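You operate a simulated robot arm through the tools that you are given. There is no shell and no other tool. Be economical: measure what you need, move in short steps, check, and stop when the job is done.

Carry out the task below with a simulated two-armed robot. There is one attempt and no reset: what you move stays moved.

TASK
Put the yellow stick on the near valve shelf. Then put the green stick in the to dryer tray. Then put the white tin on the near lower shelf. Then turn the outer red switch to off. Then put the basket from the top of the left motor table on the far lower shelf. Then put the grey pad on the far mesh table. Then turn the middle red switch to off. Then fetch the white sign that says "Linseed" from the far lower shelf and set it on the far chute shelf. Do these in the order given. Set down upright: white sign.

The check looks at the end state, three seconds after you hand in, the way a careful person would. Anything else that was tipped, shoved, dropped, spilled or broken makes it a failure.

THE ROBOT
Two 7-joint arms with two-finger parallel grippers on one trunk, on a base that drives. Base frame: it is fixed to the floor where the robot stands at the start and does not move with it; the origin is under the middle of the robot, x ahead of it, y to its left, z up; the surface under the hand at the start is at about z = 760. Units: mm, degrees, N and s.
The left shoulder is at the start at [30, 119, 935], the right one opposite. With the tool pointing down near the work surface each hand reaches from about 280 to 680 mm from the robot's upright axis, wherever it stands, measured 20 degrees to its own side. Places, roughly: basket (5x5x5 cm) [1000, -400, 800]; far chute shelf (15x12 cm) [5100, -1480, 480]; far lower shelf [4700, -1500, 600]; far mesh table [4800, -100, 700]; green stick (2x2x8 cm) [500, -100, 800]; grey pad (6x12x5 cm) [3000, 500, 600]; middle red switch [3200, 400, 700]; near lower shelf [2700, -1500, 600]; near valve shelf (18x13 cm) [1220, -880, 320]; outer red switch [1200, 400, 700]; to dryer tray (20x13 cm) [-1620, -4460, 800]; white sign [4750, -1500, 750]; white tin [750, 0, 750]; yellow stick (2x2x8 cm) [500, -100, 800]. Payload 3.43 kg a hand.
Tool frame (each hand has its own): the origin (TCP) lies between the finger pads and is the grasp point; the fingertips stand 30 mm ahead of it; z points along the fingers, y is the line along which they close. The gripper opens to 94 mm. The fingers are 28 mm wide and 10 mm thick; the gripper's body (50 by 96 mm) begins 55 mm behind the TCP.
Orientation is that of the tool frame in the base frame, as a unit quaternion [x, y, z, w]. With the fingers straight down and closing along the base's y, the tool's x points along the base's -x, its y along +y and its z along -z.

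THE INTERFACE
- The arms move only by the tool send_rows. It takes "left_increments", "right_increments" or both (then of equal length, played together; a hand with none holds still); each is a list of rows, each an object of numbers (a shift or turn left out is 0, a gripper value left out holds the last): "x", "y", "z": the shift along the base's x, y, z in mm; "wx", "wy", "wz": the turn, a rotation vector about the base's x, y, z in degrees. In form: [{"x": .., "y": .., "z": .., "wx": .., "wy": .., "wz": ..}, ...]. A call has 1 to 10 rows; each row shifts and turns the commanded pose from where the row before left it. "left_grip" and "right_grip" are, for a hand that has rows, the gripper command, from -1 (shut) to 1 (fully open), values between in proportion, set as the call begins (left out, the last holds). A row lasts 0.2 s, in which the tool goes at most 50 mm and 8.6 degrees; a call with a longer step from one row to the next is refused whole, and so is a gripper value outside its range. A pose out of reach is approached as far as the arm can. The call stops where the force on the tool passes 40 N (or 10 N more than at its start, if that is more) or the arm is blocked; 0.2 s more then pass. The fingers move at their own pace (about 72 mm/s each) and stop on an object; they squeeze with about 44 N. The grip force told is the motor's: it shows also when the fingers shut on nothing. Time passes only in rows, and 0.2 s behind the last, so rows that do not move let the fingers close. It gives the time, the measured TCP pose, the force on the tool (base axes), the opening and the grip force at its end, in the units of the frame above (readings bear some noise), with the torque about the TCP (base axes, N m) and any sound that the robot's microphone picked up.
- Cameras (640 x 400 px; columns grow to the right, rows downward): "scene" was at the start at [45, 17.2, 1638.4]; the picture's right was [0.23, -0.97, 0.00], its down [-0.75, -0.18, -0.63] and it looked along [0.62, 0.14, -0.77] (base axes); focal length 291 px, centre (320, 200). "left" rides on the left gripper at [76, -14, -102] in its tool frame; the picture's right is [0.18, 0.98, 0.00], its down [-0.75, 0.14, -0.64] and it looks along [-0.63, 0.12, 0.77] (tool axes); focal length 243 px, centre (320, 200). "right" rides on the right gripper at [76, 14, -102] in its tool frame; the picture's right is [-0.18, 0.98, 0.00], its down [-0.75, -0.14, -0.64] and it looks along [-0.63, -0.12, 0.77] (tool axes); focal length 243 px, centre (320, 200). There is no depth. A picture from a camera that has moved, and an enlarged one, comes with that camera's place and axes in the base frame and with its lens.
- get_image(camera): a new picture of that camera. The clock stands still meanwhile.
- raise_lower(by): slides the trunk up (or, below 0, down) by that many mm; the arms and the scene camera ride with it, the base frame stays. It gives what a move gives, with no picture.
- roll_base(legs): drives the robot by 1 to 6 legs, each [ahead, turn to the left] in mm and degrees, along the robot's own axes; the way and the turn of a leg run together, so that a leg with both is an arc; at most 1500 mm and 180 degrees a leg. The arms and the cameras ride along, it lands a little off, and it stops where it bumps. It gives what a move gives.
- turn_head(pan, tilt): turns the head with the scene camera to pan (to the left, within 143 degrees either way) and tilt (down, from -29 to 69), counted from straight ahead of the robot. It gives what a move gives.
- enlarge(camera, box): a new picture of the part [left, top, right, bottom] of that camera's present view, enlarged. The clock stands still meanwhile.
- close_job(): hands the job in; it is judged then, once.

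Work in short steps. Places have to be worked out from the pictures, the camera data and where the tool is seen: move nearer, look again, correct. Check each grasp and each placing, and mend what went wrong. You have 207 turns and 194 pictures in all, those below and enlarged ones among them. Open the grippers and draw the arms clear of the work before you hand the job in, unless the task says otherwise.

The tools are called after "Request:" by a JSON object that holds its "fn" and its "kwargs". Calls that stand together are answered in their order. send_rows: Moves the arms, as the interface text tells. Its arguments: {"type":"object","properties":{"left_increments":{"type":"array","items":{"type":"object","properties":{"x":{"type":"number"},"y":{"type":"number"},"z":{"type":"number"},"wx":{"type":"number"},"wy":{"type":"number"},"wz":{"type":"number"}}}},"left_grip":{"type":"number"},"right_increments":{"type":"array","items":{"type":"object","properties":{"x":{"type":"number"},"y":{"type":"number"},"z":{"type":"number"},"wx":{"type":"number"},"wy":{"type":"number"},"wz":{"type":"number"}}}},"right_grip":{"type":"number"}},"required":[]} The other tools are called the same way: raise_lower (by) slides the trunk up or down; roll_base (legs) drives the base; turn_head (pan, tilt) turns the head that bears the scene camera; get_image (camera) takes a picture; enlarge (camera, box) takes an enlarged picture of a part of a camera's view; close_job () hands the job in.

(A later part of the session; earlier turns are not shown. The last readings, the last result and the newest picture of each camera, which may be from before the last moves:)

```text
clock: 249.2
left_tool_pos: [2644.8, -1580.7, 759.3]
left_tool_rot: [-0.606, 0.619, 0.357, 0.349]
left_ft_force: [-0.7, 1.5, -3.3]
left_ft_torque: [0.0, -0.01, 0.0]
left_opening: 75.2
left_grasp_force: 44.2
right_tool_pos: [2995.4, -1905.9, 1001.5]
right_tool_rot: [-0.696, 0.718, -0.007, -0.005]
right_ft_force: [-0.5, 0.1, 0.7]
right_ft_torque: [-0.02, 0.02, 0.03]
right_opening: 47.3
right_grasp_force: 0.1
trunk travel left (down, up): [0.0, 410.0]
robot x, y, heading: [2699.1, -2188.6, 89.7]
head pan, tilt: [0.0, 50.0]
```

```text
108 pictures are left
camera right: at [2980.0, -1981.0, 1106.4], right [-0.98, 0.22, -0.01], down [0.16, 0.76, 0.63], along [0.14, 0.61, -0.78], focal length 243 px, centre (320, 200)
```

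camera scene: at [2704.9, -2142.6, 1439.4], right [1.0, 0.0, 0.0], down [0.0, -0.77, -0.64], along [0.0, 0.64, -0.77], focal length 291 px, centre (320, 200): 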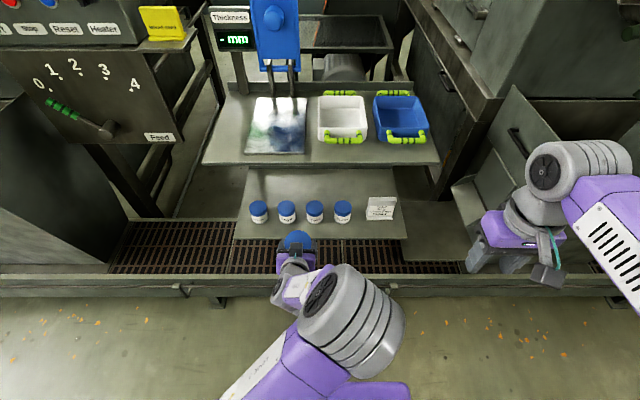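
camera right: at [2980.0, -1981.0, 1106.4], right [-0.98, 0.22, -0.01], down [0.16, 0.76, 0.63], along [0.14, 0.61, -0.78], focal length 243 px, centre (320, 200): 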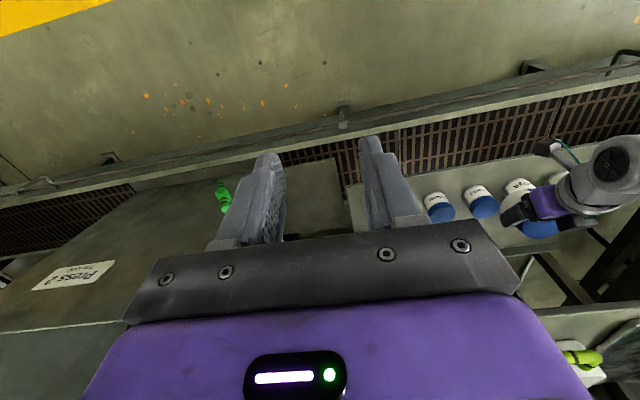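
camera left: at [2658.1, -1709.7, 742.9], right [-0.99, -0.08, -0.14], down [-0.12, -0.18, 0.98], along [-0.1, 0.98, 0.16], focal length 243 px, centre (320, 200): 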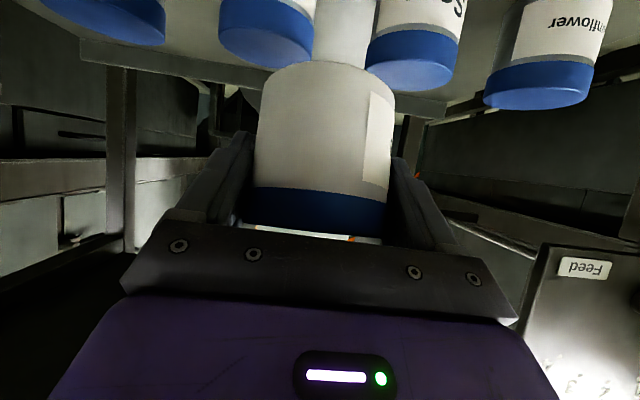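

The shelf reaches back to y≈-1290. I continue in to y≈-1446.

Request:
{"fn": "send_rows", "kwargs": {"left_increments": [{"y": 35}, {"y": 35}, {"y": 35}, {"y": 32}, {}]}}

Request:
{"fn": "get_image", "kwargs": {"camera": "left"}}

Request:
{"fn": "get_image", "kwargs": {"camera": "scene"}}

```text
clock: 250.4
left_tool_pos: [2644.9, -1444.3, 756.1]
left_tool_rot: [-0.606, 0.62, 0.357, 0.348]
left_ft_force: [-0.2, 0.3, -2.9]
left_ft_torque: [0.05, -0.01, 0.04]
left_opening: 74.9
left_grasp_force: 43.7
right_tool_pos: [2995.2, -1907.0, 1001.8]
right_tool_rot: [-0.695, 0.719, -0.007, -0.005]
right_ft_force: [0.5, 0.3, -0.5]
right_ft_torque: [-0.01, -0.01, 0.0]
right_opening: 47.1
right_grasp_force: 0.1
trunk travel left (down, up): [0.0, 410.0]
robot x, y, heading: [2707.0, -2187.8, 89.8]
head pan, tilt: [0.0, 50.0]
```

```text
107 pictures are left
camera left: at [2658.6, -1571.5, 739.3], right [-0.99, -0.08, -0.14], down [-0.12, -0.18, 0.98], along [-0.11, 0.98, 0.16], focal length 243 px, centre (320, 200)
```

left: 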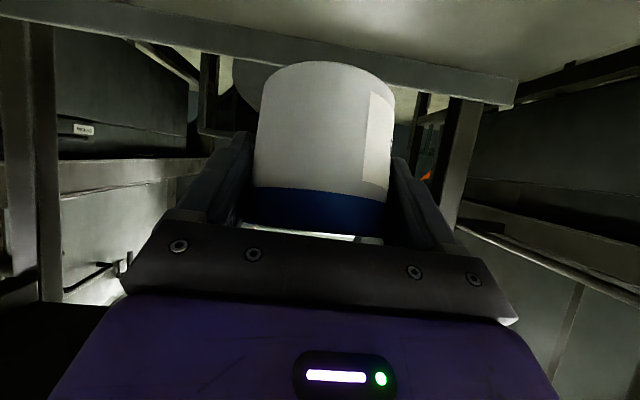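

```text
106 pictures are left
camera scene: at [2704.9, -2142.5, 1439.3], right [1.0, 0.0, 0.0], down [0.0, -0.77, -0.64], along [0.0, 0.64, -0.77], focal length 291 px, centre (320, 200)
```

scene: 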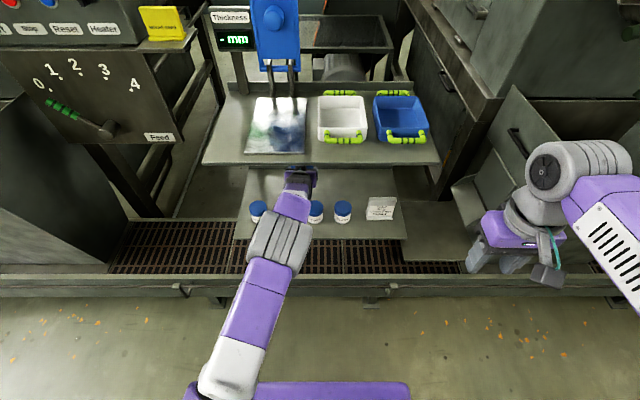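

Inside above the free area. Now I lower while un-tilting back to 45°.

Request:
{"fn": "send_rows", "kwargs": {"left_increments": [{"z": -20}, {"z": -20, "wx": -2}, {"z": -15, "wx": -4}, {"z": -10, "wx": -4}, {"z": -5, "wx": -5}]}}

Request:
{"fn": "get_image", "kwargs": {"camera": "left"}}

Request:
{"fn": "get_image", "kwargs": {"camera": "right"}}

```text
clock: 251.6
left_tool_pos: [2646.4, -1446.7, 687.7]
left_tool_rot: [-0.646, 0.661, 0.274, 0.266]
left_ft_force: [-0.7, 0.4, -2.9]
left_ft_torque: [0.02, 0.0, 0.0]
left_opening: 74.7
left_grasp_force: 43.6
right_tool_pos: [2995.0, -1907.0, 1001.7]
right_tool_rot: [-0.696, 0.718, -0.007, -0.005]
right_ft_force: [0.8, 0.4, -0.3]
right_ft_torque: [-0.03, 0.0, 0.0]
right_opening: 46.9
right_grasp_force: 0.2
trunk travel left (down, up): [0.0, 410.0]
robot x, y, heading: [2702.0, -2188.1, 89.9]
head pan, tilt: [0.0, 50.0]
```

```text
105 pictures are left
camera left: at [2659.3, -1572.9, 703.7], right [-0.99, -0.12, -0.11], down [-0.12, 0.08, 0.99], along [-0.11, 0.99, -0.1], focal length 243 px, centre (320, 200)
```

left: 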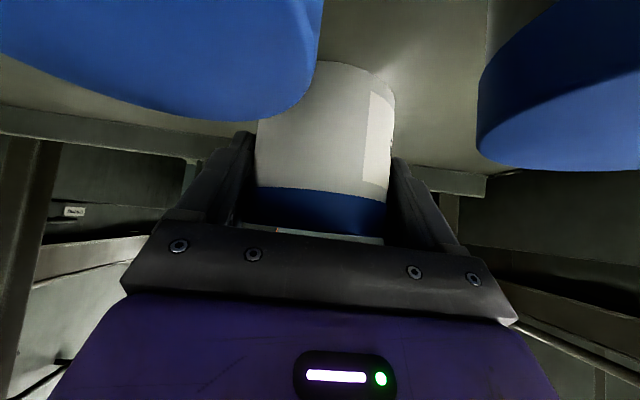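

```text
104 pictures are left
camera right: at [2980.0, -1981.0, 1106.4], right [-0.98, 0.22, -0.01], down [0.16, 0.76, 0.63], along [0.14, 0.61, -0.78], focal length 243 px, centre (320, 200)
```

right: 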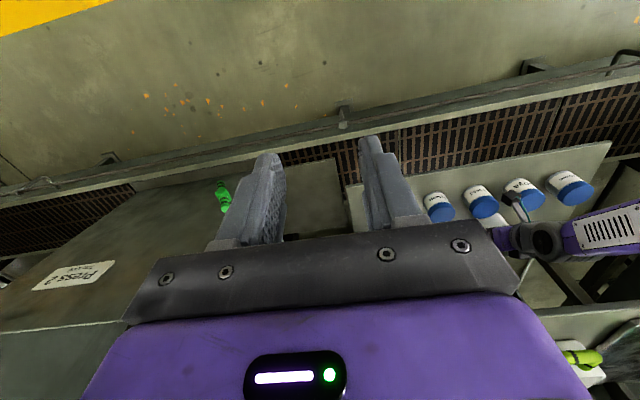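

The hand camera's housing hangs just above the small tins, so I raise a little and roll the base 78 mm forward so it clears them, placing deeper.

Request:
{"fn": "send_rows", "kwargs": {"left_increments": [{"z": 12}, {}]}}

Request:
{"fn": "roll_base", "kwargs": {"legs": [[78, 0]]}}

Request:
{"fn": "get_image", "kwargs": {"camera": "left"}}

Request:
{"fn": "get_image", "kwargs": {"camera": "right"}}

```text
clock: 252.2
left_tool_pos: [2646.0, -1447.2, 698.7]
left_tool_rot: [-0.647, 0.661, 0.274, 0.266]
left_ft_force: [-1.1, -0.1, -2.6]
left_ft_torque: [-0.04, 0.01, 0.0]
left_opening: 74.9
left_grasp_force: 43.7
right_tool_pos: [2994.5, -1907.3, 1001.1]
right_tool_rot: [-0.696, 0.718, -0.007, -0.005]
right_ft_force: [-0.1, 0.1, -0.3]
right_ft_torque: [0.03, 0.0, 0.0]
right_opening: 47.1
right_grasp_force: 0.0
trunk travel left (down, up): [0.0, 410.0]
robot x, y, heading: [2702.3, -2187.7, 90.1]
head pan, tilt: [0.0, 50.0]
```

```text
clock: 253.3
left_tool_pos: [2644.3, -1371.5, 693.4]
left_tool_rot: [-0.647, 0.662, 0.272, 0.262]
left_ft_force: [0.6, 0.7, -2.0]
left_ft_torque: [-0.01, -0.02, -0.02]
left_opening: 75.1
left_grasp_force: 44.2
right_tool_pos: [2995.1, -1827.7, 1001.8]
right_tool_rot: [-0.696, 0.718, -0.008, -0.004]
right_ft_force: [0.1, 0.9, 0.3]
right_ft_torque: [-0.03, 0.0, -0.04]
right_opening: 47.1
right_grasp_force: 0.1
trunk travel left (down, up): [0.0, 410.0]
robot x, y, heading: [2705.6, -2111.2, 90.0]
head pan, tilt: [0.0, 50.0]
```

```text
103 pictures are left
camera left: at [2658.4, -1498.1, 710.5], right [-0.99, -0.12, -0.11], down [-0.12, 0.09, 0.99], along [-0.11, 0.99, -0.1], focal length 243 px, centre (320, 200)
```

left: 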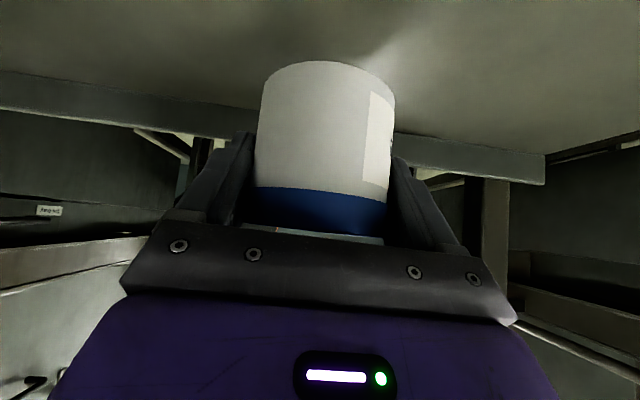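

```text
102 pictures are left
camera right: at [2979.6, -1902.9, 1106.1], right [-0.98, 0.22, -0.01], down [0.16, 0.76, 0.63], along [0.14, 0.61, -0.78], focal length 243 px, centre (320, 200)
```

right: 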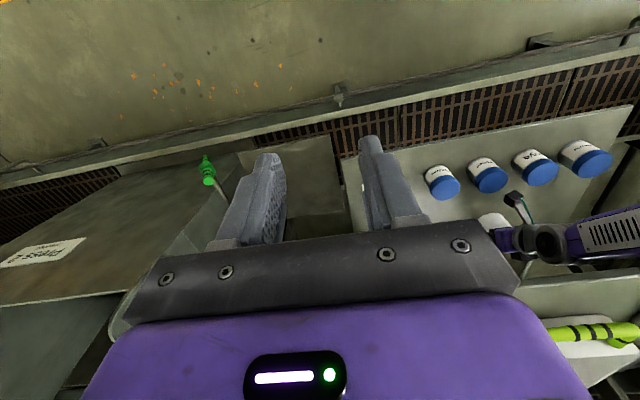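

Camera housing is behind the tins now; tin stays on the shelf (back edge ≈-1306). Lower to contact.

Request:
{"fn": "send_rows", "kwargs": {"left_increments": [{"z": -8}, {"z": -4}, {"z": -3}, {"z": -3}, {"z": -3}, {"z": -3}, {"z": -3}]}}

Request:
{"fn": "get_image", "kwargs": {"camera": "left"}}

```text
clock: 254.9
left_tool_pos: [2644.6, -1371.4, 669.8]
left_tool_rot: [-0.647, 0.662, 0.273, 0.264]
left_ft_force: [-0.8, -0.4, 11.2]
left_ft_torque: [-1.24, -0.26, -0.19]
left_opening: 74.9
left_grasp_force: 44.4
right_tool_pos: [2995.5, -1829.9, 1003.2]
right_tool_rot: [-0.695, 0.719, -0.006, -0.004]
right_ft_force: [0.3, 0.6, 0.3]
right_ft_torque: [0.0, -0.01, -0.01]
right_opening: 47.0
right_grasp_force: 0.1
trunk travel left (down, up): [0.0, 410.0]
robot x, y, heading: [2704.7, -2111.4, 89.7]
head pan, tilt: [0.0, 50.0]
```

```text
101 pictures are left
camera left: at [2658.8, -1497.3, 686.8], right [-0.99, -0.12, -0.11], down [-0.12, 0.09, 0.99], along [-0.11, 0.99, -0.1], focal length 243 px, centre (320, 200)
```

left: 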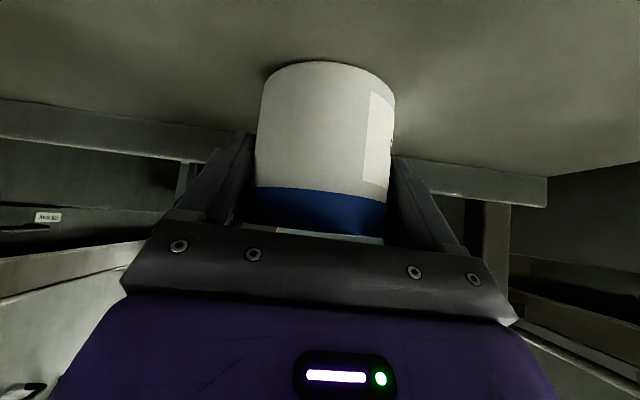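

There is contact force with an odd torque; I check with the right camera whether the housing touches a small tin.

Request:
{"fn": "enlarge", "kwargs": {"camera": "right", "box": [420, 120, 640, 280]}}

Request:
{"fn": "enlarge", "kwargs": {"camera": "scene", "box": [220, 150, 380, 260]}}

```text
2.50 times, centred on (530, 200) of right
camera zoom: at [2980.0, -1904.3, 1106.9], right [-0.98, 0.22, -0.01], down [0.16, 0.76, 0.63], along [0.14, 0.62, -0.78], focal length 606 px, centre (-205, 200)
```

zoom: 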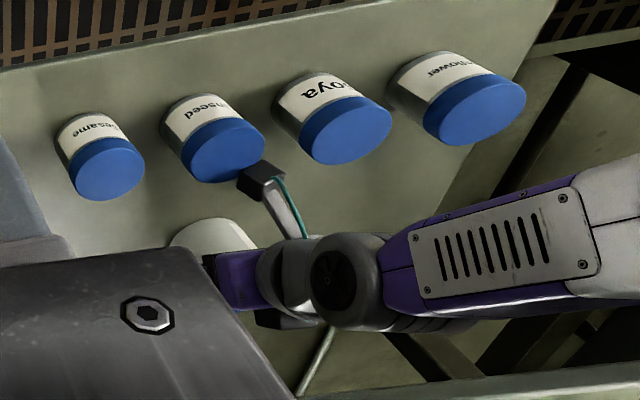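

```text
3.64 times, centred on (300, 205) of scene
camera zoom: at [2704.9, -2066.2, 1439.6], right [1.0, 0.0, 0.0], down [0.0, -0.77, -0.64], along [0.0, 0.64, -0.77], focal length 1057 px, centre (393, 182)
```

zoom: 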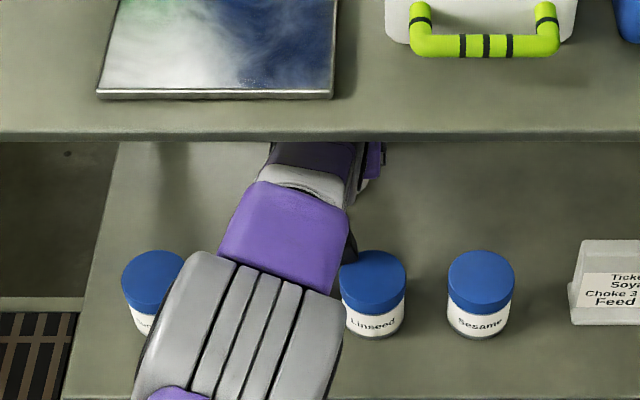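

The camera block rests on the Linseed tin's lid edge. I lift, shift x −20 and y +12, and lower again.

Request:
{"fn": "send_rows", "kwargs": {"left_increments": [{"z": 8}, {"z": 8}, {"x": -10, "y": 6}, {"x": -10, "y": 6}, {}]}}

Request:
{"fn": "enlarge", "kwargs": {"camera": "right", "box": [420, 120, 640, 280]}}

```text
clock: 256.1
left_tool_pos: [2625.6, -1359.0, 681.1]
left_tool_rot: [-0.648, 0.662, 0.272, 0.261]
left_ft_force: [0.0, 0.0, -3.1]
left_ft_torque: [-0.04, -0.02, -0.02]
left_opening: 74.9
left_grasp_force: 43.6
right_tool_pos: [2995.1, -1829.1, 1001.6]
right_tool_rot: [-0.696, 0.718, -0.007, -0.004]
right_ft_force: [0.0, 0.2, 0.4]
right_ft_torque: [0.02, -0.05, 0.03]
right_opening: 47.1
right_grasp_force: 0.1
trunk travel left (down, up): [0.0, 410.0]
robot x, y, heading: [2705.8, -2113.9, 89.8]
head pan, tilt: [0.0, 50.0]
```

```text
2.50 times, centred on (530, 200) of right
camera zoom: at [2980.1, -1903.2, 1106.4], right [-0.98, 0.22, -0.01], down [0.16, 0.76, 0.63], along [0.14, 0.61, -0.78], focal length 606 px, centre (-205, 200)
```

zoom: 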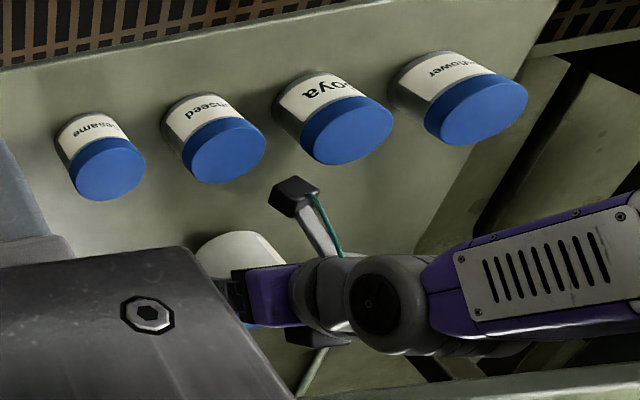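

The block is now clear of all tins and nothing was displaced. Lower to contact.

Request:
{"fn": "send_rows", "kwargs": {"left_increments": [{"z": -5}, {"z": -4}, {"z": -3}, {"z": -3}, {"z": -3}, {"z": -3}]}}

Request:
{"fn": "enlarge", "kwargs": {"camera": "right", "box": [420, 120, 640, 280]}}

```text
clock: 257.5
left_tool_pos: [2625.0, -1360.4, 668.9]
left_tool_rot: [-0.644, 0.66, 0.277, 0.269]
left_ft_force: [-1.4, 1.2, 29.1]
left_ft_torque: [-0.72, -0.17, 0.0]
left_opening: 74.7
left_grasp_force: 44.1
right_tool_pos: [2995.2, -1831.5, 1002.6]
right_tool_rot: [-0.696, 0.718, -0.006, -0.003]
right_ft_force: [-0.6, 0.4, 0.0]
right_ft_torque: [0.01, -0.02, 0.02]
right_opening: 47.1
right_grasp_force: 0.1
trunk travel left (down, up): [0.0, 410.0]
robot x, y, heading: [2701.6, -2109.7, 89.8]
head pan, tilt: [0.0, 50.0]
```

```text
2.50 times, centred on (530, 200) of right
camera zoom: at [2980.2, -1905.9, 1107.3], right [-0.98, 0.22, -0.01], down [0.16, 0.76, 0.63], along [0.14, 0.62, -0.77], focal length 606 px, centre (-205, 200)
```

zoom: 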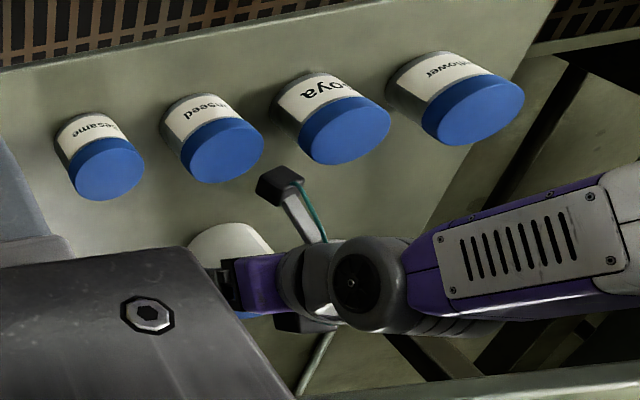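

Contact at ~30 N. I ease up 2 mm, open, and withdraw along the finger axis.

Request:
{"fn": "send_rows", "kwargs": {"left_increments": [{"z": 2}, {}]}}

Request:
{"fn": "send_rows", "kwargs": {"left_increments": [{}, {}, {"z": 3}, {"y": -10, "z": 12}, {"y": -12, "z": 14}, {"y": -12, "z": 14, "wx": 4}], "left_grip": 1}}

Request:
{"fn": "get_image", "kwargs": {"camera": "left"}}

Request:
{"fn": "enlarge", "kwargs": {"camera": "right", "box": [420, 120, 640, 280]}}

```text
clock: 258.1
left_tool_pos: [2625.7, -1357.8, 669.5]
left_tool_rot: [-0.645, 0.66, 0.276, 0.268]
left_ft_force: [0.4, 5.6, 22.5]
left_ft_torque: [0.65, -0.08, 0.0]
left_opening: 74.9
left_grasp_force: 44.3
right_tool_pos: [2996.2, -1830.8, 1001.6]
right_tool_rot: [-0.696, 0.718, -0.006, -0.004]
right_ft_force: [-0.3, -1.3, 0.1]
right_ft_torque: [-0.01, 0.02, 0.0]
right_opening: 46.9
right_grasp_force: 0.0
trunk travel left (down, up): [0.0, 410.0]
robot x, y, heading: [2708.1, -2113.4, 89.8]
head pan, tilt: [0.0, 50.0]
```

```text
clock: 259.5
left_tool_pos: [2622.2, -1397.1, 700.2]
left_tool_rot: [-0.639, 0.653, 0.293, 0.281]
left_ft_force: [0.4, 0.4, -0.5]
left_ft_torque: [0.01, -0.01, 0.0]
left_opening: 94.0
left_grasp_force: 0.1
right_tool_pos: [2994.4, -1828.5, 1001.3]
right_tool_rot: [-0.696, 0.718, -0.007, -0.004]
right_ft_force: [0.1, 0.0, -0.1]
right_ft_torque: [0.05, 0.03, 0.03]
right_opening: 47.0
right_grasp_force: 0.0
trunk travel left (down, up): [0.0, 410.0]
robot x, y, heading: [2704.3, -2113.8, 90.1]
head pan, tilt: [0.0, 50.0]
```

```text
96 pictures are left
camera left: at [2635.6, -1523.7, 709.8], right [-0.99, -0.11, -0.11], down [-0.12, 0.03, 0.99], along [-0.11, 0.99, -0.04], focal length 243 px, centre (320, 200)
```

left: 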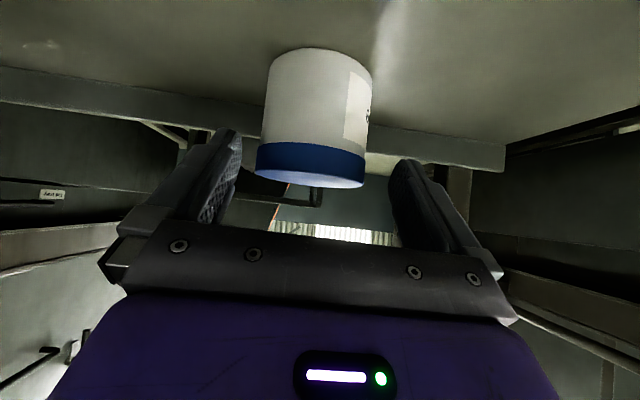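

```text
2.50 times, centred on (530, 200) of right
camera zoom: at [2978.7, -1902.5, 1106.2], right [-0.98, 0.22, -0.01], down [0.16, 0.76, 0.63], along [0.14, 0.61, -0.78], focal length 606 px, centre (-205, 200)
```

zoom: 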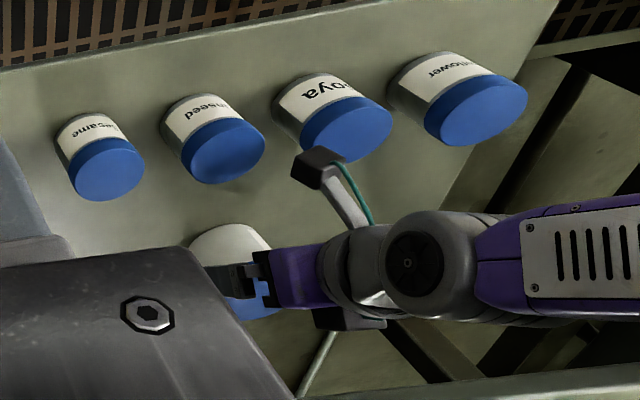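

Tin stands on the shelf. I rise a bit more, then withdraw straight back.

Request:
{"fn": "send_rows", "kwargs": {"left_increments": [{"z": 15, "wx": 4}, {"z": 15, "wx": 4}, {"z": 15, "wx": 3}, {"y": -40}, {"y": -40}, {"y": -40}, {"y": -40}, {"y": -40}, {"y": -40}]}}

Request:
{"fn": "get_image", "kwargs": {"camera": "left"}}

```text
clock: 261.5
left_tool_pos: [2626.2, -1635.4, 754.3]
left_tool_rot: [-0.607, 0.621, 0.356, 0.345]
left_ft_force: [-0.3, -0.4, -0.5]
left_ft_torque: [-0.01, 0.03, -0.02]
left_opening: 93.9
left_grasp_force: 0.0
right_tool_pos: [2995.1, -1828.4, 1002.3]
right_tool_rot: [-0.696, 0.718, -0.006, -0.003]
right_ft_force: [0.6, 0.0, 0.1]
right_ft_torque: [0.0, 0.02, 0.0]
right_opening: 46.8
right_grasp_force: 0.1
trunk travel left (down, up): [0.0, 410.0]
robot x, y, heading: [2706.0, -2114.1, 90.0]
head pan, tilt: [0.0, 50.0]
```

```text
94 pictures are left
camera left: at [2639.9, -1762.2, 739.5], right [-0.99, -0.09, -0.13], down [-0.12, -0.17, 0.98], along [-0.11, 0.98, 0.16], focal length 243 px, centre (320, 200)
```

left: 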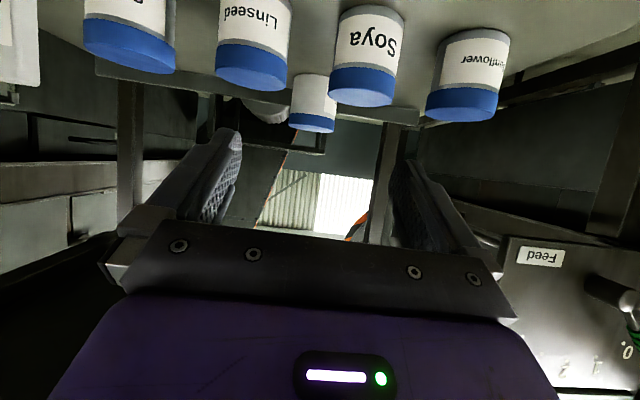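

The tin is standing behind the row. Next the outer red switch: I raise the trunk and drive back along the central aisle.

Request:
{"fn": "raise_lower", "kwargs": {"by": 200}}

Request:
{"fn": "roll_base", "kwargs": {"legs": [[-340, 0], [0, 90], [1500, 0], [1500, 0], [320, 0], [0, -90]]}}

```text
clock: 263.4
left_tool_pos: [2625.8, -1641.1, 942.2]
left_tool_rot: [-0.613, 0.625, 0.349, 0.335]
left_ft_force: [-0.8, -0.6, -2.1]
left_ft_torque: [0.18, -0.03, -0.03]
left_opening: 94.1
left_grasp_force: 0.1
right_tool_pos: [2995.7, -1829.9, 1196.3]
right_tool_rot: [-0.696, 0.718, -0.006, -0.004]
right_ft_force: [-0.1, -0.3, 0.9]
right_ft_torque: [0.07, 0.02, 0.03]
right_opening: 46.9
right_grasp_force: 0.0
trunk travel left (down, up): [-194.0, 216.0]
robot x, y, heading: [2705.9, -2106.8, 90.0]
head pan, tilt: [0.0, 50.0]
stopped: the force on the tool passed its limit at 48 N (the readings are from after the stop); the commanded pose is now the measured one
```

```text
clock: 289.0
left_tool_pos: [-708.2, -1934.6, 941.3]
left_tool_rot: [0.621, -0.617, -0.353, -0.331]
left_ft_force: [-0.4, 0.5, -0.7]
left_ft_torque: [0.01, 0.0, -0.04]
left_opening: 94.1
left_grasp_force: 0.0
right_tool_pos: [-332.6, -2113.9, 1196.7]
right_tool_rot: [-0.705, 0.709, -0.007, -0.004]
right_ft_force: [0.7, -0.7, -0.5]
right_ft_torque: [-0.01, -0.02, -0.01]
right_opening: 47.0
right_grasp_force: 0.1
trunk travel left (down, up): [-194.0, 216.0]
robot x, y, heading: [-613.8, -2403.6, 91.7]
head pan, tilt: [0.0, 50.0]
```

The fingers brushed the underside of the upper shelf while rising; nothing seems moved, I'll check when I pass again. Continue driving to the left aisle.

Request:
{"fn": "roll_base", "kwargs": {"legs": [[1204, 0], [0, -15], [1240, 0], [0, -24], [740, 0]]}}

```text
clock: 306.4
left_tool_pos: [314.2, 947.5, 941.4]
left_tool_rot: [-0.379, 0.789, 0.223, 0.429]
left_ft_force: [0.4, 0.4, 0.8]
left_ft_torque: [-0.02, 0.02, 0.0]
left_opening: 94.0
left_grasp_force: 0.1
right_tool_pos: [491.3, 571.8, 1195.0]
right_tool_rot: [-0.428, 0.904, -0.005, -0.007]
right_ft_force: [0.2, -0.3, -0.5]
right_ft_torque: [0.0, 0.02, 0.03]
right_opening: 46.7
right_grasp_force: 0.0
trunk travel left (down, up): [-194.0, 216.0]
robot x, y, heading: [91.2, 524.1, 52.4]
head pan, tilt: [0.0, 50.0]
```

Next leg: to about (1200,1100), then face the guard (-90°) and look.

Request:
{"fn": "roll_base", "kwargs": {"legs": [[0, -25], [1250, 0], [0, -117]]}}

Request:
{"fn": "turn_head", "kwargs": {"pan": 0, "tilt": 40}}

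Request:
{"fn": "get_image", "kwargs": {"camera": "scene"}}

```text
clock: 318.8
left_tool_pos: [1286.6, 639.3, 942.1]
left_tool_rot: [0.606, 0.631, -0.325, 0.359]
left_ft_force: [1.2, -1.0, 0.2]
left_ft_torque: [-0.01, 0.01, -0.01]
left_opening: 94.2
left_grasp_force: 0.1
right_tool_pos: [906.2, 804.9, 1195.6]
right_tool_rot: [0.696, 0.718, 0.004, -0.006]
right_ft_force: [0.1, 0.2, -0.3]
right_ft_torque: [-0.03, 0.01, -0.03]
right_opening: 47.2
right_grasp_force: 0.1
trunk travel left (down, up): [-194.0, 216.0]
robot x, y, heading: [1176.3, 1102.5, -86.7]
head pan, tilt: [0.0, 50.0]
```

```text
clock: 319.5
left_tool_pos: [1287.8, 639.3, 941.6]
left_tool_rot: [0.605, 0.632, -0.325, 0.36]
left_ft_force: [0.7, -0.4, -0.7]
left_ft_torque: [0.01, 0.01, -0.01]
left_opening: 94.1
left_grasp_force: 0.1
right_tool_pos: [906.3, 806.1, 1195.8]
right_tool_rot: [0.696, 0.718, 0.003, -0.006]
right_ft_force: [0.4, 0.0, 0.4]
right_ft_torque: [0.0, 0.02, -0.04]
right_opening: 47.0
right_grasp_force: 0.0
trunk travel left (down, up): [-194.0, 216.0]
robot x, y, heading: [1176.5, 1108.0, -86.5]
head pan, tilt: [0.0, 40.0]
```

```text
93 pictures are left
camera scene: at [1182.9, 1051.3, 1647.4], right [-1.0, -0.06, 0.0], down [-0.04, 0.64, -0.77], along [0.05, -0.76, -0.64], focal length 291 px, centre (320, 200)
```

scene: 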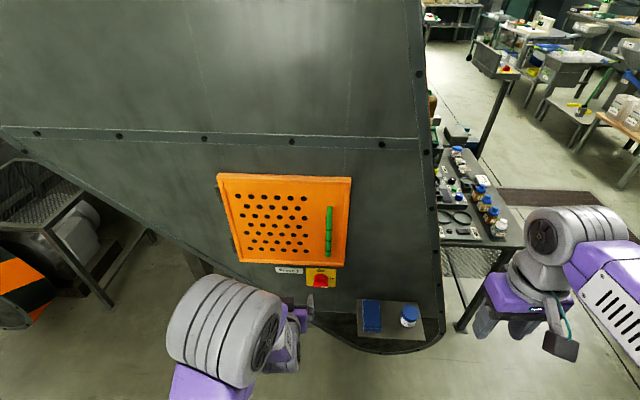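

The switch is right below the orange door. I enlarge it and also use the right-hand... left-hand camera to see its state.

Request:
{"fn": "enlarge", "kwargs": {"camera": "scene", "box": [270, 240, 370, 320]}}

Request:
{"fn": "get_image", "kwargs": {"camera": "left"}}

```text
5.00 times, centred on (320, 280) of scene
camera zoom: at [1182.9, 1051.3, 1647.4], right [-1.0, -0.06, 0.0], down [-0.04, 0.64, -0.77], along [0.05, -0.76, -0.64], focal length 1454 px, centre (320, -200)
```

zoom: 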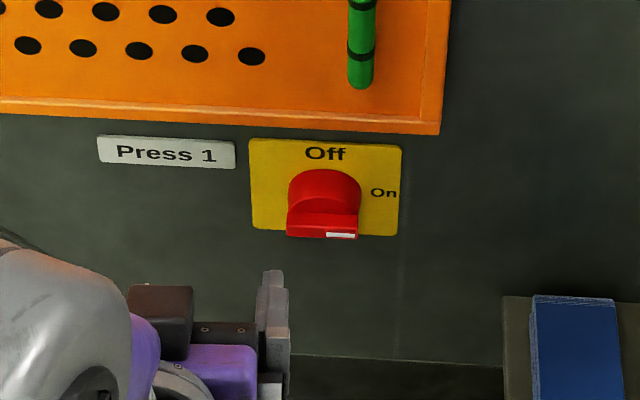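

```text
91 pictures are left
camera left: at [1266.3, 766.6, 929.8], right [0.98, 0.15, -0.13], down [0.11, 0.15, 0.98], along [0.17, -0.98, 0.13], focal length 243 px, centre (320, 200)
```

left: 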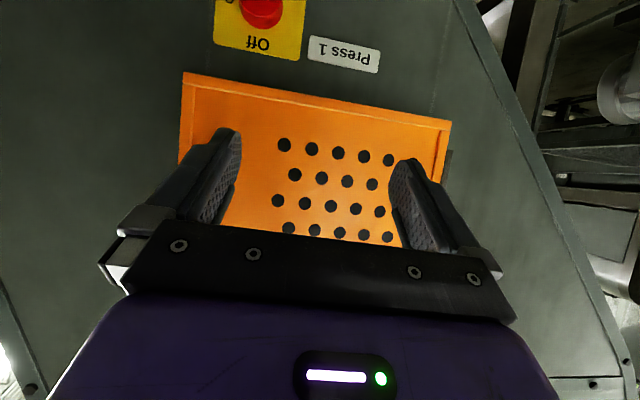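

Pointer at right (On). Knob centre ≈(1222,437,751). I level the left hand and lower it in front of the switch, opening to ~60 mm.

Request:
{"fn": "send_rows", "kwargs": {"left_increments": [{"z": -40, "wx": -8}, {"z": -40, "wx": -8}, {"z": -40, "wx": -8}, {"z": -40, "wx": -8}, {"z": -31, "x": -20, "wz": -3.5}, {"x": -23, "wy": -8.5}, {"x": -23, "wy": -8.5}, {"wy": -8.5}, {"wy": -8.5}, {"wy": -8.5}], "left_grip": 0.3}}

Request:
{"fn": "send_rows", "kwargs": {"left_increments": [{"wy": -8.5}, {"wy": -8.5}, {"wy": -8.5}, {"wy": -8.5}, {"wy": -8.5}, {"wy": -5}, {}]}}

Request:
{"fn": "get_image", "kwargs": {"camera": "left"}}

Request:
{"fn": "enlarge", "kwargs": {"camera": "scene", "box": [240, 220, 400, 340]}}

```text
clock: 321.7
left_tool_pos: [1219.9, 639.1, 751.6]
left_tool_rot: [0.648, 0.287, -0.287, 0.645]
left_ft_force: [-0.3, -0.9, 1.0]
left_ft_torque: [-0.04, 0.0, -0.04]
left_opening: 61.1
left_grasp_force: 0.1
right_tool_pos: [906.2, 807.4, 1195.3]
right_tool_rot: [0.695, 0.719, 0.003, -0.006]
right_ft_force: [1.4, 0.2, 0.2]
right_ft_torque: [0.0, 0.0, -0.02]
right_opening: 47.0
right_grasp_force: 0.0
trunk travel left (down, up): [-194.0, 216.0]
robot x, y, heading: [1177.5, 1105.4, -86.2]
head pan, tilt: [0.0, 40.0]
```

```text
clock: 323.3
left_tool_pos: [1219.6, 640.8, 750.4]
left_tool_rot: [0.708, 0.005, -0.002, 0.706]
left_ft_force: [-0.5, 0.1, -1.1]
left_ft_torque: [0.02, 0.01, -0.02]
left_opening: 61.2
left_grasp_force: 0.1
right_tool_pos: [906.3, 805.2, 1196.6]
right_tool_rot: [0.696, 0.718, 0.003, -0.006]
right_ft_force: [0.6, 0.5, 0.3]
right_ft_torque: [0.0, 0.02, 0.02]
right_opening: 47.1
right_grasp_force: 0.1
trunk travel left (down, up): [-194.0, 216.0]
robot x, y, heading: [1180.9, 1108.8, -86.2]
head pan, tilt: [0.0, 40.0]
```

```text
90 pictures are left
camera left: at [1296.5, 743.2, 733.5], right [0.19, 0.0, 0.98], down [-0.75, 0.64, 0.15], along [-0.63, -0.77, 0.12], focal length 243 px, centre (320, 200)
```

left: 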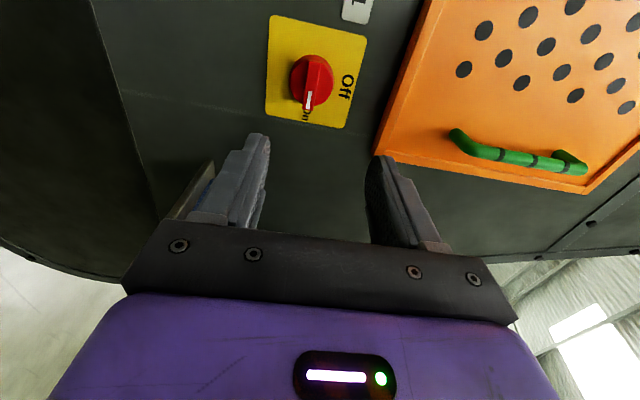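

```text
3.33 times, centred on (320, 280) of scene
camera zoom: at [1183.0, 1051.3, 1647.4], right [-1.0, -0.06, 0.0], down [-0.04, 0.64, -0.77], along [0.05, -0.76, -0.64], focal length 969 px, centre (320, -67)
```

zoom: 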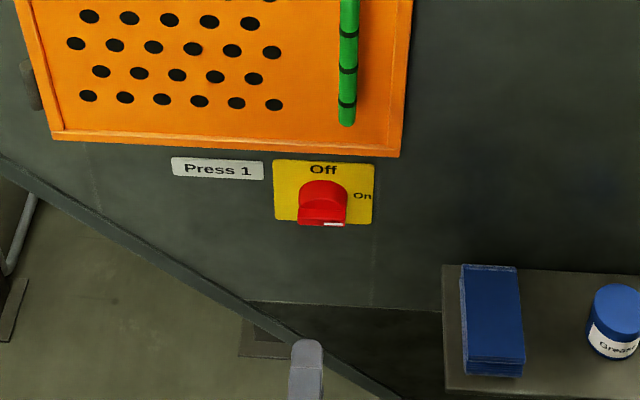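

Refined: knob at ≈(1221,431,738). I lower 12 mm and advance to tips at ≈452.

Request:
{"fn": "send_rows", "kwargs": {"left_increments": [{"z": -12, "x": 2}, {"y": -45}, {"y": -45}, {"y": -40}, {"y": -28}, {}]}}

Request:
{"fn": "get_image", "kwargs": {"camera": "left"}}

Request:
{"fn": "enlarge", "kwargs": {"camera": "scene", "box": [270, 240, 370, 320]}}

```text
clock: 324.7
left_tool_pos: [1225.0, 484.9, 740.0]
left_tool_rot: [0.708, 0.003, -0.002, 0.707]
left_ft_force: [-0.1, -0.1, -0.3]
left_ft_torque: [0.0, 0.0, -0.01]
left_opening: 61.2
left_grasp_force: 0.1
right_tool_pos: [905.4, 805.6, 1196.5]
right_tool_rot: [0.696, 0.718, 0.004, -0.006]
right_ft_force: [0.6, -0.4, -0.2]
right_ft_torque: [-0.03, 0.01, 0.0]
right_opening: 47.0
right_grasp_force: 0.0
trunk travel left (down, up): [-194.0, 216.0]
robot x, y, heading: [1174.7, 1108.7, -86.7]
head pan, tilt: [0.0, 40.0]
```

```text
88 pictures are left
camera left: at [1300.6, 587.5, 722.1], right [0.19, 0.0, 0.98], down [-0.75, 0.64, 0.15], along [-0.63, -0.77, 0.12], focal length 243 px, centre (320, 200)
```

left: 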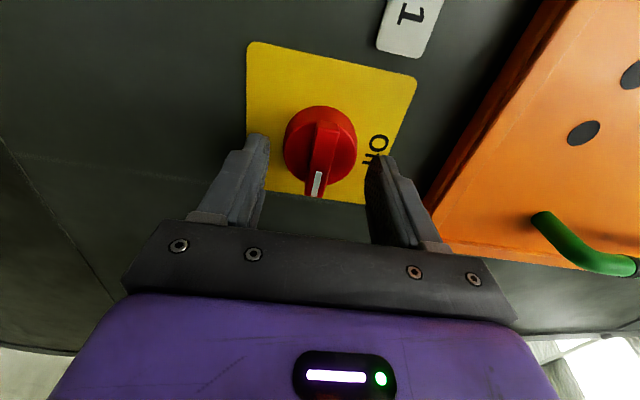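

```text
5.00 times, centred on (320, 280) of scene
camera zoom: at [1182.8, 1051.5, 1647.4], right [-1.0, -0.06, 0.0], down [-0.04, 0.64, -0.77], along [0.05, -0.76, -0.64], focal length 1454 px, centre (320, -200)
```

zoom: 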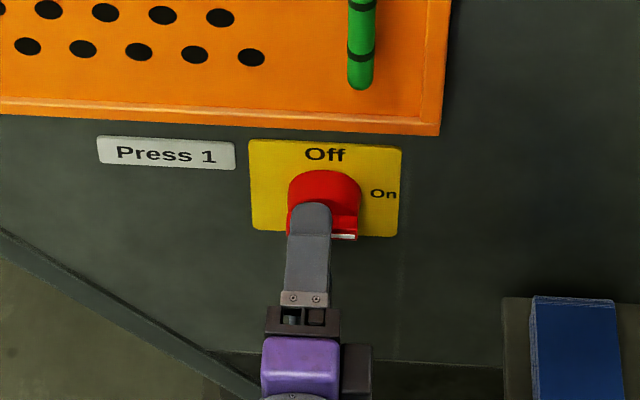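

Centre ≈(1219,425,737). I adjust by x −5, z −3, advance gently to tips ≈428.

Request:
{"fn": "send_rows", "kwargs": {"left_increments": [{"x": -5, "z": -3}, {"y": -8}, {"y": -6}, {"y": -5}, {"y": -4}, {"y": -4}]}}

Request:
{"fn": "get_image", "kwargs": {"camera": "left"}}

```text
clock: 326.1
left_tool_pos: [1217.2, 456.5, 735.5]
left_tool_rot: [0.707, 0.004, -0.002, 0.707]
left_ft_force: [-0.1, 0.9, 1.7]
left_ft_torque: [-0.08, -0.02, 0.0]
left_opening: 61.7
left_grasp_force: 0.5
right_tool_pos: [905.3, 806.4, 1195.4]
right_tool_rot: [0.696, 0.718, 0.004, -0.007]
right_ft_force: [0.7, -0.2, -0.1]
right_ft_torque: [0.0, 0.01, 0.0]
right_opening: 46.9
right_grasp_force: 0.1
trunk travel left (down, up): [-194.0, 216.0]
robot x, y, heading: [1177.7, 1102.6, -86.5]
head pan, tilt: [0.0, 40.0]
```

```text
86 pictures are left
camera left: at [1294.3, 558.5, 718.7], right [0.19, 0.0, 0.98], down [-0.75, 0.64, 0.15], along [-0.63, -0.77, 0.12], focal length 243 px, centre (320, 200)
```

left: 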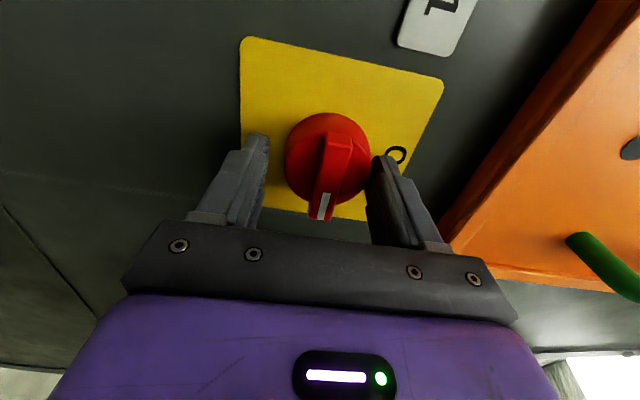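

The fingers already straddle the round base; I back 14 mm and close so they take the ridge.

Request:
{"fn": "send_rows", "kwargs": {"left_increments": [{"y": 14, "z": 3}, {}]}}

Request:
{"fn": "send_rows", "kwargs": {"left_increments": [{}, {}, {}], "left_grip": -1}}

Request:
{"fn": "get_image", "kwargs": {"camera": "left"}}

```text
clock: 326.7
left_tool_pos: [1217.1, 470.0, 737.7]
left_tool_rot: [0.708, 0.005, -0.002, 0.706]
left_ft_force: [-0.7, -0.3, 0.7]
left_ft_torque: [-0.01, -0.01, 0.02]
left_opening: 61.0
left_grasp_force: 0.0
right_tool_pos: [905.4, 805.3, 1195.0]
right_tool_rot: [0.696, 0.718, 0.004, -0.007]
right_ft_force: [-0.2, -0.2, 0.0]
right_ft_torque: [0.01, 0.0, 0.0]
right_opening: 47.2
right_grasp_force: 0.1
trunk travel left (down, up): [-194.0, 216.0]
robot x, y, heading: [1179.7, 1106.3, -86.7]
head pan, tilt: [0.0, 40.0]
```

```text
clock: 327.5
left_tool_pos: [1217.3, 469.3, 739.1]
left_tool_rot: [0.706, 0.004, -0.001, 0.708]
left_ft_force: [0.7, -1.9, 8.1]
left_ft_torque: [-0.19, 0.0, 0.2]
left_opening: 49.9
left_grasp_force: 44.7
right_tool_pos: [906.4, 807.0, 1196.7]
right_tool_rot: [0.696, 0.718, 0.003, -0.006]
right_ft_force: [1.0, 0.8, 0.5]
right_ft_torque: [0.02, 0.01, 0.01]
right_opening: 46.8
right_grasp_force: 0.0
trunk travel left (down, up): [-194.0, 216.0]
robot x, y, heading: [1184.3, 1105.9, -86.6]
head pan, tilt: [0.0, 40.0]
```

```text
85 pictures are left
camera left: at [1293.6, 572.1, 722.7], right [0.19, 0.0, 0.98], down [-0.75, 0.64, 0.15], along [-0.63, -0.77, 0.13], focal length 243 px, centre (320, 200)
```

left: 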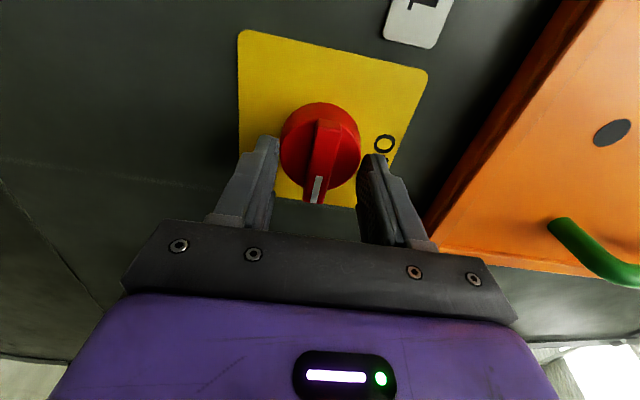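

It grips the round base (50 mm). I open, back off 12 mm, and close again on the ridge.

Request:
{"fn": "send_rows", "kwargs": {"left_increments": [{}, {}, {"y": 6}, {"y": 6}], "left_grip": 0.3}}

Request:
{"fn": "send_rows", "kwargs": {"left_increments": [{}, {}, {}], "left_grip": -1}}

Request:
{"fn": "get_image", "kwargs": {"camera": "left"}}

```text
clock: 328.5
left_tool_pos: [1218.4, 481.7, 738.3]
left_tool_rot: [0.707, 0.005, -0.002, 0.707]
left_ft_force: [-0.5, -0.5, -0.3]
left_ft_torque: [-0.02, 0.03, -0.01]
left_opening: 61.0
left_grasp_force: 0.0
right_tool_pos: [905.9, 805.4, 1196.7]
right_tool_rot: [0.696, 0.718, 0.004, -0.006]
right_ft_force: [0.4, 0.3, -0.8]
right_ft_torque: [0.05, 0.02, -0.03]
right_opening: 46.6
right_grasp_force: 0.1
trunk travel left (down, up): [-194.0, 216.0]
robot x, y, heading: [1175.9, 1107.6, -86.5]
head pan, tilt: [0.0, 40.0]
```

```text
clock: 329.3
left_tool_pos: [1217.6, 480.5, 739.7]
left_tool_rot: [0.706, 0.004, -0.002, 0.708]
left_ft_force: [0.7, -0.5, 6.2]
left_ft_torque: [-0.17, 0.01, 0.07]
left_opening: 13.9
left_grasp_force: 44.7
right_tool_pos: [905.3, 806.3, 1195.6]
right_tool_rot: [0.696, 0.718, 0.004, -0.006]
right_ft_force: [0.8, 0.2, 0.5]
right_ft_torque: [0.01, -0.02, 0.0]
right_opening: 47.1
right_grasp_force: 0.0
trunk travel left (down, up): [-194.0, 216.0]
robot x, y, heading: [1176.4, 1102.8, -86.3]
head pan, tilt: [0.0, 40.0]
```

```text
84 pictures are left
camera left: at [1293.9, 584.2, 722.7], right [0.19, 0.0, 0.98], down [-0.75, 0.64, 0.15], along [-0.63, -0.77, 0.13], focal length 243 px, centre (320, 200)
```

left: 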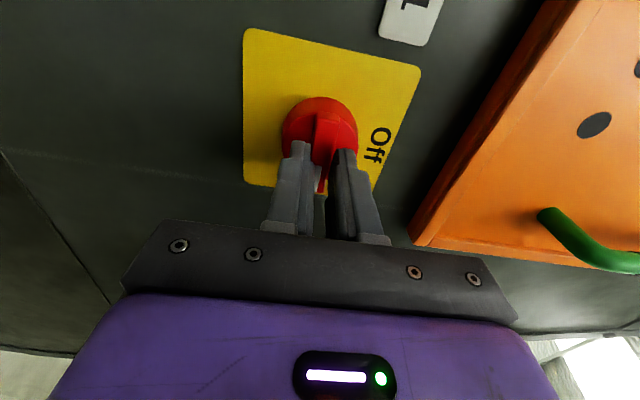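

Ridge gripped (13.9 mm). Now I turn by wy +90 (towards Off).

Request:
{"fn": "send_rows", "kwargs": {"left_increments": [{"z": 2}, {"wy": 8}, {"wy": 8}, {"wy": 8}, {"wy": 8}, {"wy": 8}, {"wy": 8}, {"wy": 8}, {"wy": 8}, {"wy": 8}]}}

Request:
{"fn": "enlarge", "kwargs": {"camera": "scene", "box": [270, 240, 370, 320]}}

```text
clock: 331.5
left_tool_pos: [1217.7, 481.9, 741.1]
left_tool_rot: [0.571, 0.42, -0.418, 0.568]
left_ft_force: [5.5, -0.9, -9.9]
left_ft_torque: [-0.93, 0.02, -0.28]
left_opening: 13.8
left_grasp_force: 44.9
right_tool_pos: [907.1, 805.9, 1195.4]
right_tool_rot: [0.696, 0.718, 0.004, -0.007]
right_ft_force: [1.0, -0.2, 0.0]
right_ft_torque: [0.01, 0.01, 0.0]
right_opening: 47.1
right_grasp_force: 0.0
trunk travel left (down, up): [-194.0, 216.0]
robot x, y, heading: [1175.7, 1108.1, -86.4]
head pan, tilt: [0.0, 40.0]
```

```text
5.00 times, centred on (320, 280) of scene
camera zoom: at [1183.7, 1050.2, 1647.3], right [-1.0, -0.06, 0.0], down [-0.04, 0.64, -0.77], along [0.05, -0.76, -0.64], focal length 1454 px, centre (320, -200)
```

zoom: 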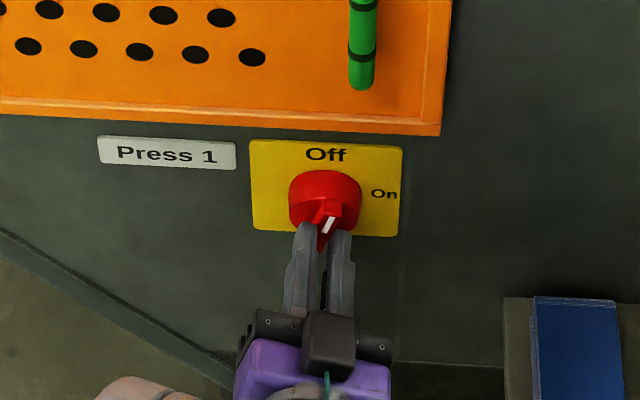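

It turns along; pointer nearly up. I finish the turn.

Request:
{"fn": "send_rows", "kwargs": {"left_increments": [{"wy": 8, "z": -1}, {"wy": 7}, {"wy": 4}, {}]}}

Request:
{"fn": "send_rows", "kwargs": {"left_increments": [{}, {}, {"y": 20}, {"y": 40}, {"y": 45}, {"y": 45}], "left_grip": 0.3}}

Request:
{"fn": "enlarge", "kwargs": {"camera": "scene", "box": [270, 240, 370, 320]}}

```text
clock: 332.5
left_tool_pos: [1219.0, 482.1, 740.4]
left_tool_rot: [0.494, 0.507, -0.506, 0.493]
left_ft_force: [5.8, 0.7, -3.6]
left_ft_torque: [0.15, -1.33, 0.11]
left_opening: 13.7
left_grasp_force: 45.3
right_tool_pos: [906.8, 805.7, 1195.3]
right_tool_rot: [0.696, 0.718, 0.003, -0.007]
right_ft_force: [-0.7, 0.1, -0.4]
right_ft_torque: [0.04, -0.01, 0.01]
right_opening: 46.9
right_grasp_force: 0.0
trunk travel left (down, up): [-194.0, 216.0]
robot x, y, heading: [1178.4, 1108.2, -86.4]
head pan, tilt: [0.0, 40.0]
```

```text
clock: 333.9
left_tool_pos: [1216.1, 631.4, 740.8]
left_tool_rot: [-0.495, -0.506, 0.507, -0.493]
left_ft_force: [-0.7, -0.1, -0.1]
left_ft_torque: [0.02, 0.0, 0.02]
left_opening: 61.3
left_grasp_force: 0.1
right_tool_pos: [905.8, 805.6, 1196.6]
right_tool_rot: [0.696, 0.718, 0.004, -0.006]
right_ft_force: [-0.6, 0.4, -1.0]
right_ft_torque: [0.0, -0.01, 0.0]
right_opening: 47.0
right_grasp_force: 0.1
trunk travel left (down, up): [-194.0, 216.0]
robot x, y, heading: [1177.0, 1106.2, -86.4]
head pan, tilt: [0.0, 40.0]
```

```text
5.00 times, centred on (320, 280) of scene
camera zoom: at [1182.8, 1051.7, 1647.5], right [-1.0, -0.06, 0.0], down [-0.04, 0.64, -0.77], along [0.05, -0.76, -0.64], focal length 1454 px, centre (320, -200)
```

zoom: 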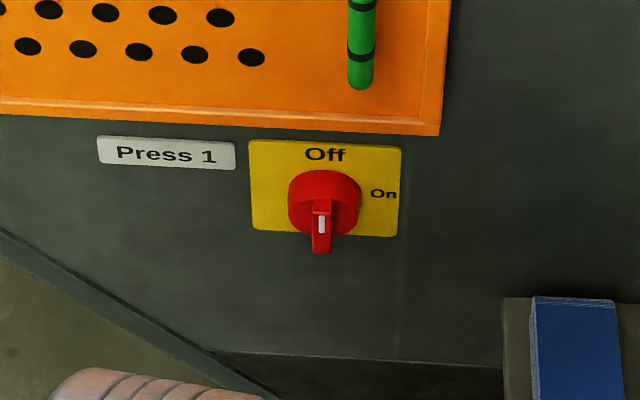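

The ridge is now vertical with the white mark up: Off. I turn the left hand back to vertical and lift it before driving.

Request:
{"fn": "send_rows", "kwargs": {"left_increments": [{"z": 40, "wx": 8.5}, {"z": 40, "wx": 8.5}, {"z": 40, "wx": 8.5}, {"z": 40, "wx": 8.5}, {"z": 40, "wx": 8.5}, {"z": 40, "wx": 8.5}, {"z": 40, "wx": 8.5}, {"z": 40, "wx": 8.5}, {"z": 40, "wx": 8.5}, {"z": 40, "wx": 8.5}]}}

Request:
{"fn": "send_rows", "kwargs": {"left_increments": [{"wx": 5, "y": 20}, {"y": 30}, {"y": 30}]}}

Request:
{"fn": "roll_base", "kwargs": {"legs": [[0, -66.7], [1207, 0]]}}

```text
clock: 336.1
left_tool_pos: [1216.3, 633.1, 1139.2]
left_tool_rot: [0.698, 0.715, -0.03, 0.027]
left_ft_force: [0.0, -0.1, -0.2]
left_ft_torque: [-0.01, 0.01, 0.02]
left_opening: 61.3
left_grasp_force: 0.0
right_tool_pos: [906.7, 804.9, 1195.6]
right_tool_rot: [0.696, 0.718, 0.004, -0.007]
right_ft_force: [-0.3, 0.2, -1.0]
right_ft_torque: [-0.01, 0.01, 0.02]
right_opening: 47.0
right_grasp_force: 0.1
trunk travel left (down, up): [-194.0, 216.0]
robot x, y, heading: [1178.0, 1105.9, -86.1]
head pan, tilt: [0.0, 40.0]
```

```text
clock: 336.9
left_tool_pos: [1217.9, 712.2, 1139.2]
left_tool_rot: [0.698, 0.716, 0.001, -0.002]
left_ft_force: [0.2, -0.1, -0.3]
left_ft_torque: [0.01, 0.04, -0.02]
left_opening: 61.3
left_grasp_force: 0.1
right_tool_pos: [906.2, 807.1, 1194.8]
right_tool_rot: [0.696, 0.718, 0.003, -0.006]
right_ft_force: [0.3, 0.0, -0.1]
right_ft_torque: [-0.01, 0.01, 0.05]
right_opening: 47.1
right_grasp_force: 0.1
trunk travel left (down, up): [-194.0, 216.0]
robot x, y, heading: [1176.4, 1106.9, -86.4]
head pan, tilt: [0.0, 40.0]
```

```text
clock: 345.9
left_tool_pos: [-220.2, 342.5, 1140.3]
left_tool_rot: [0.974, 0.225, 0.002, -0.001]
left_ft_force: [0.2, 0.7, 0.2]
left_ft_torque: [0.01, 0.0, -0.01]
left_opening: 61.2
left_grasp_force: 0.0
right_tool_pos: [-265.7, 667.0, 1197.2]
right_tool_rot: [0.974, 0.228, 0.007, -0.003]
right_ft_force: [-0.5, 0.3, 0.4]
right_ft_torque: [-0.03, -0.02, 0.03]
right_opening: 47.0
right_grasp_force: 0.0
trunk travel left (down, up): [-194.0, 216.0]
robot x, y, heading: [126.6, 545.0, -152.0]
head pan, tilt: [0.0, 40.0]
```

Continue around the table into the right corridor.

Request:
{"fn": "roll_base", "kwargs": {"legs": [[0, 33.2], [679, 0], [0, 32], [870, 0], [0, 86.5]]}}

```text
clock: 360.7
left_tool_pos: [263.2, -906.1, 1140.4]
left_tool_rot: [0.011, 1.0, -0.001, -0.002]
left_ft_force: [0.1, -0.1, -0.7]
left_ft_torque: [0.02, 0.0, -0.02]
left_opening: 61.2
left_grasp_force: 0.0
right_tool_pos: [153.8, -1214.7, 1196.1]
right_tool_rot: [0.009, 1.0, -0.002, -0.007]
right_ft_force: [0.0, 0.2, 0.6]
right_ft_torque: [0.01, -0.03, 0.01]
right_opening: 47.0
right_grasp_force: 0.2
trunk travel left (down, up): [-194.0, 216.0]
robot x, y, heading: [-134.4, -925.8, 0.5]
head pan, tilt: [0.0, 40.0]
```

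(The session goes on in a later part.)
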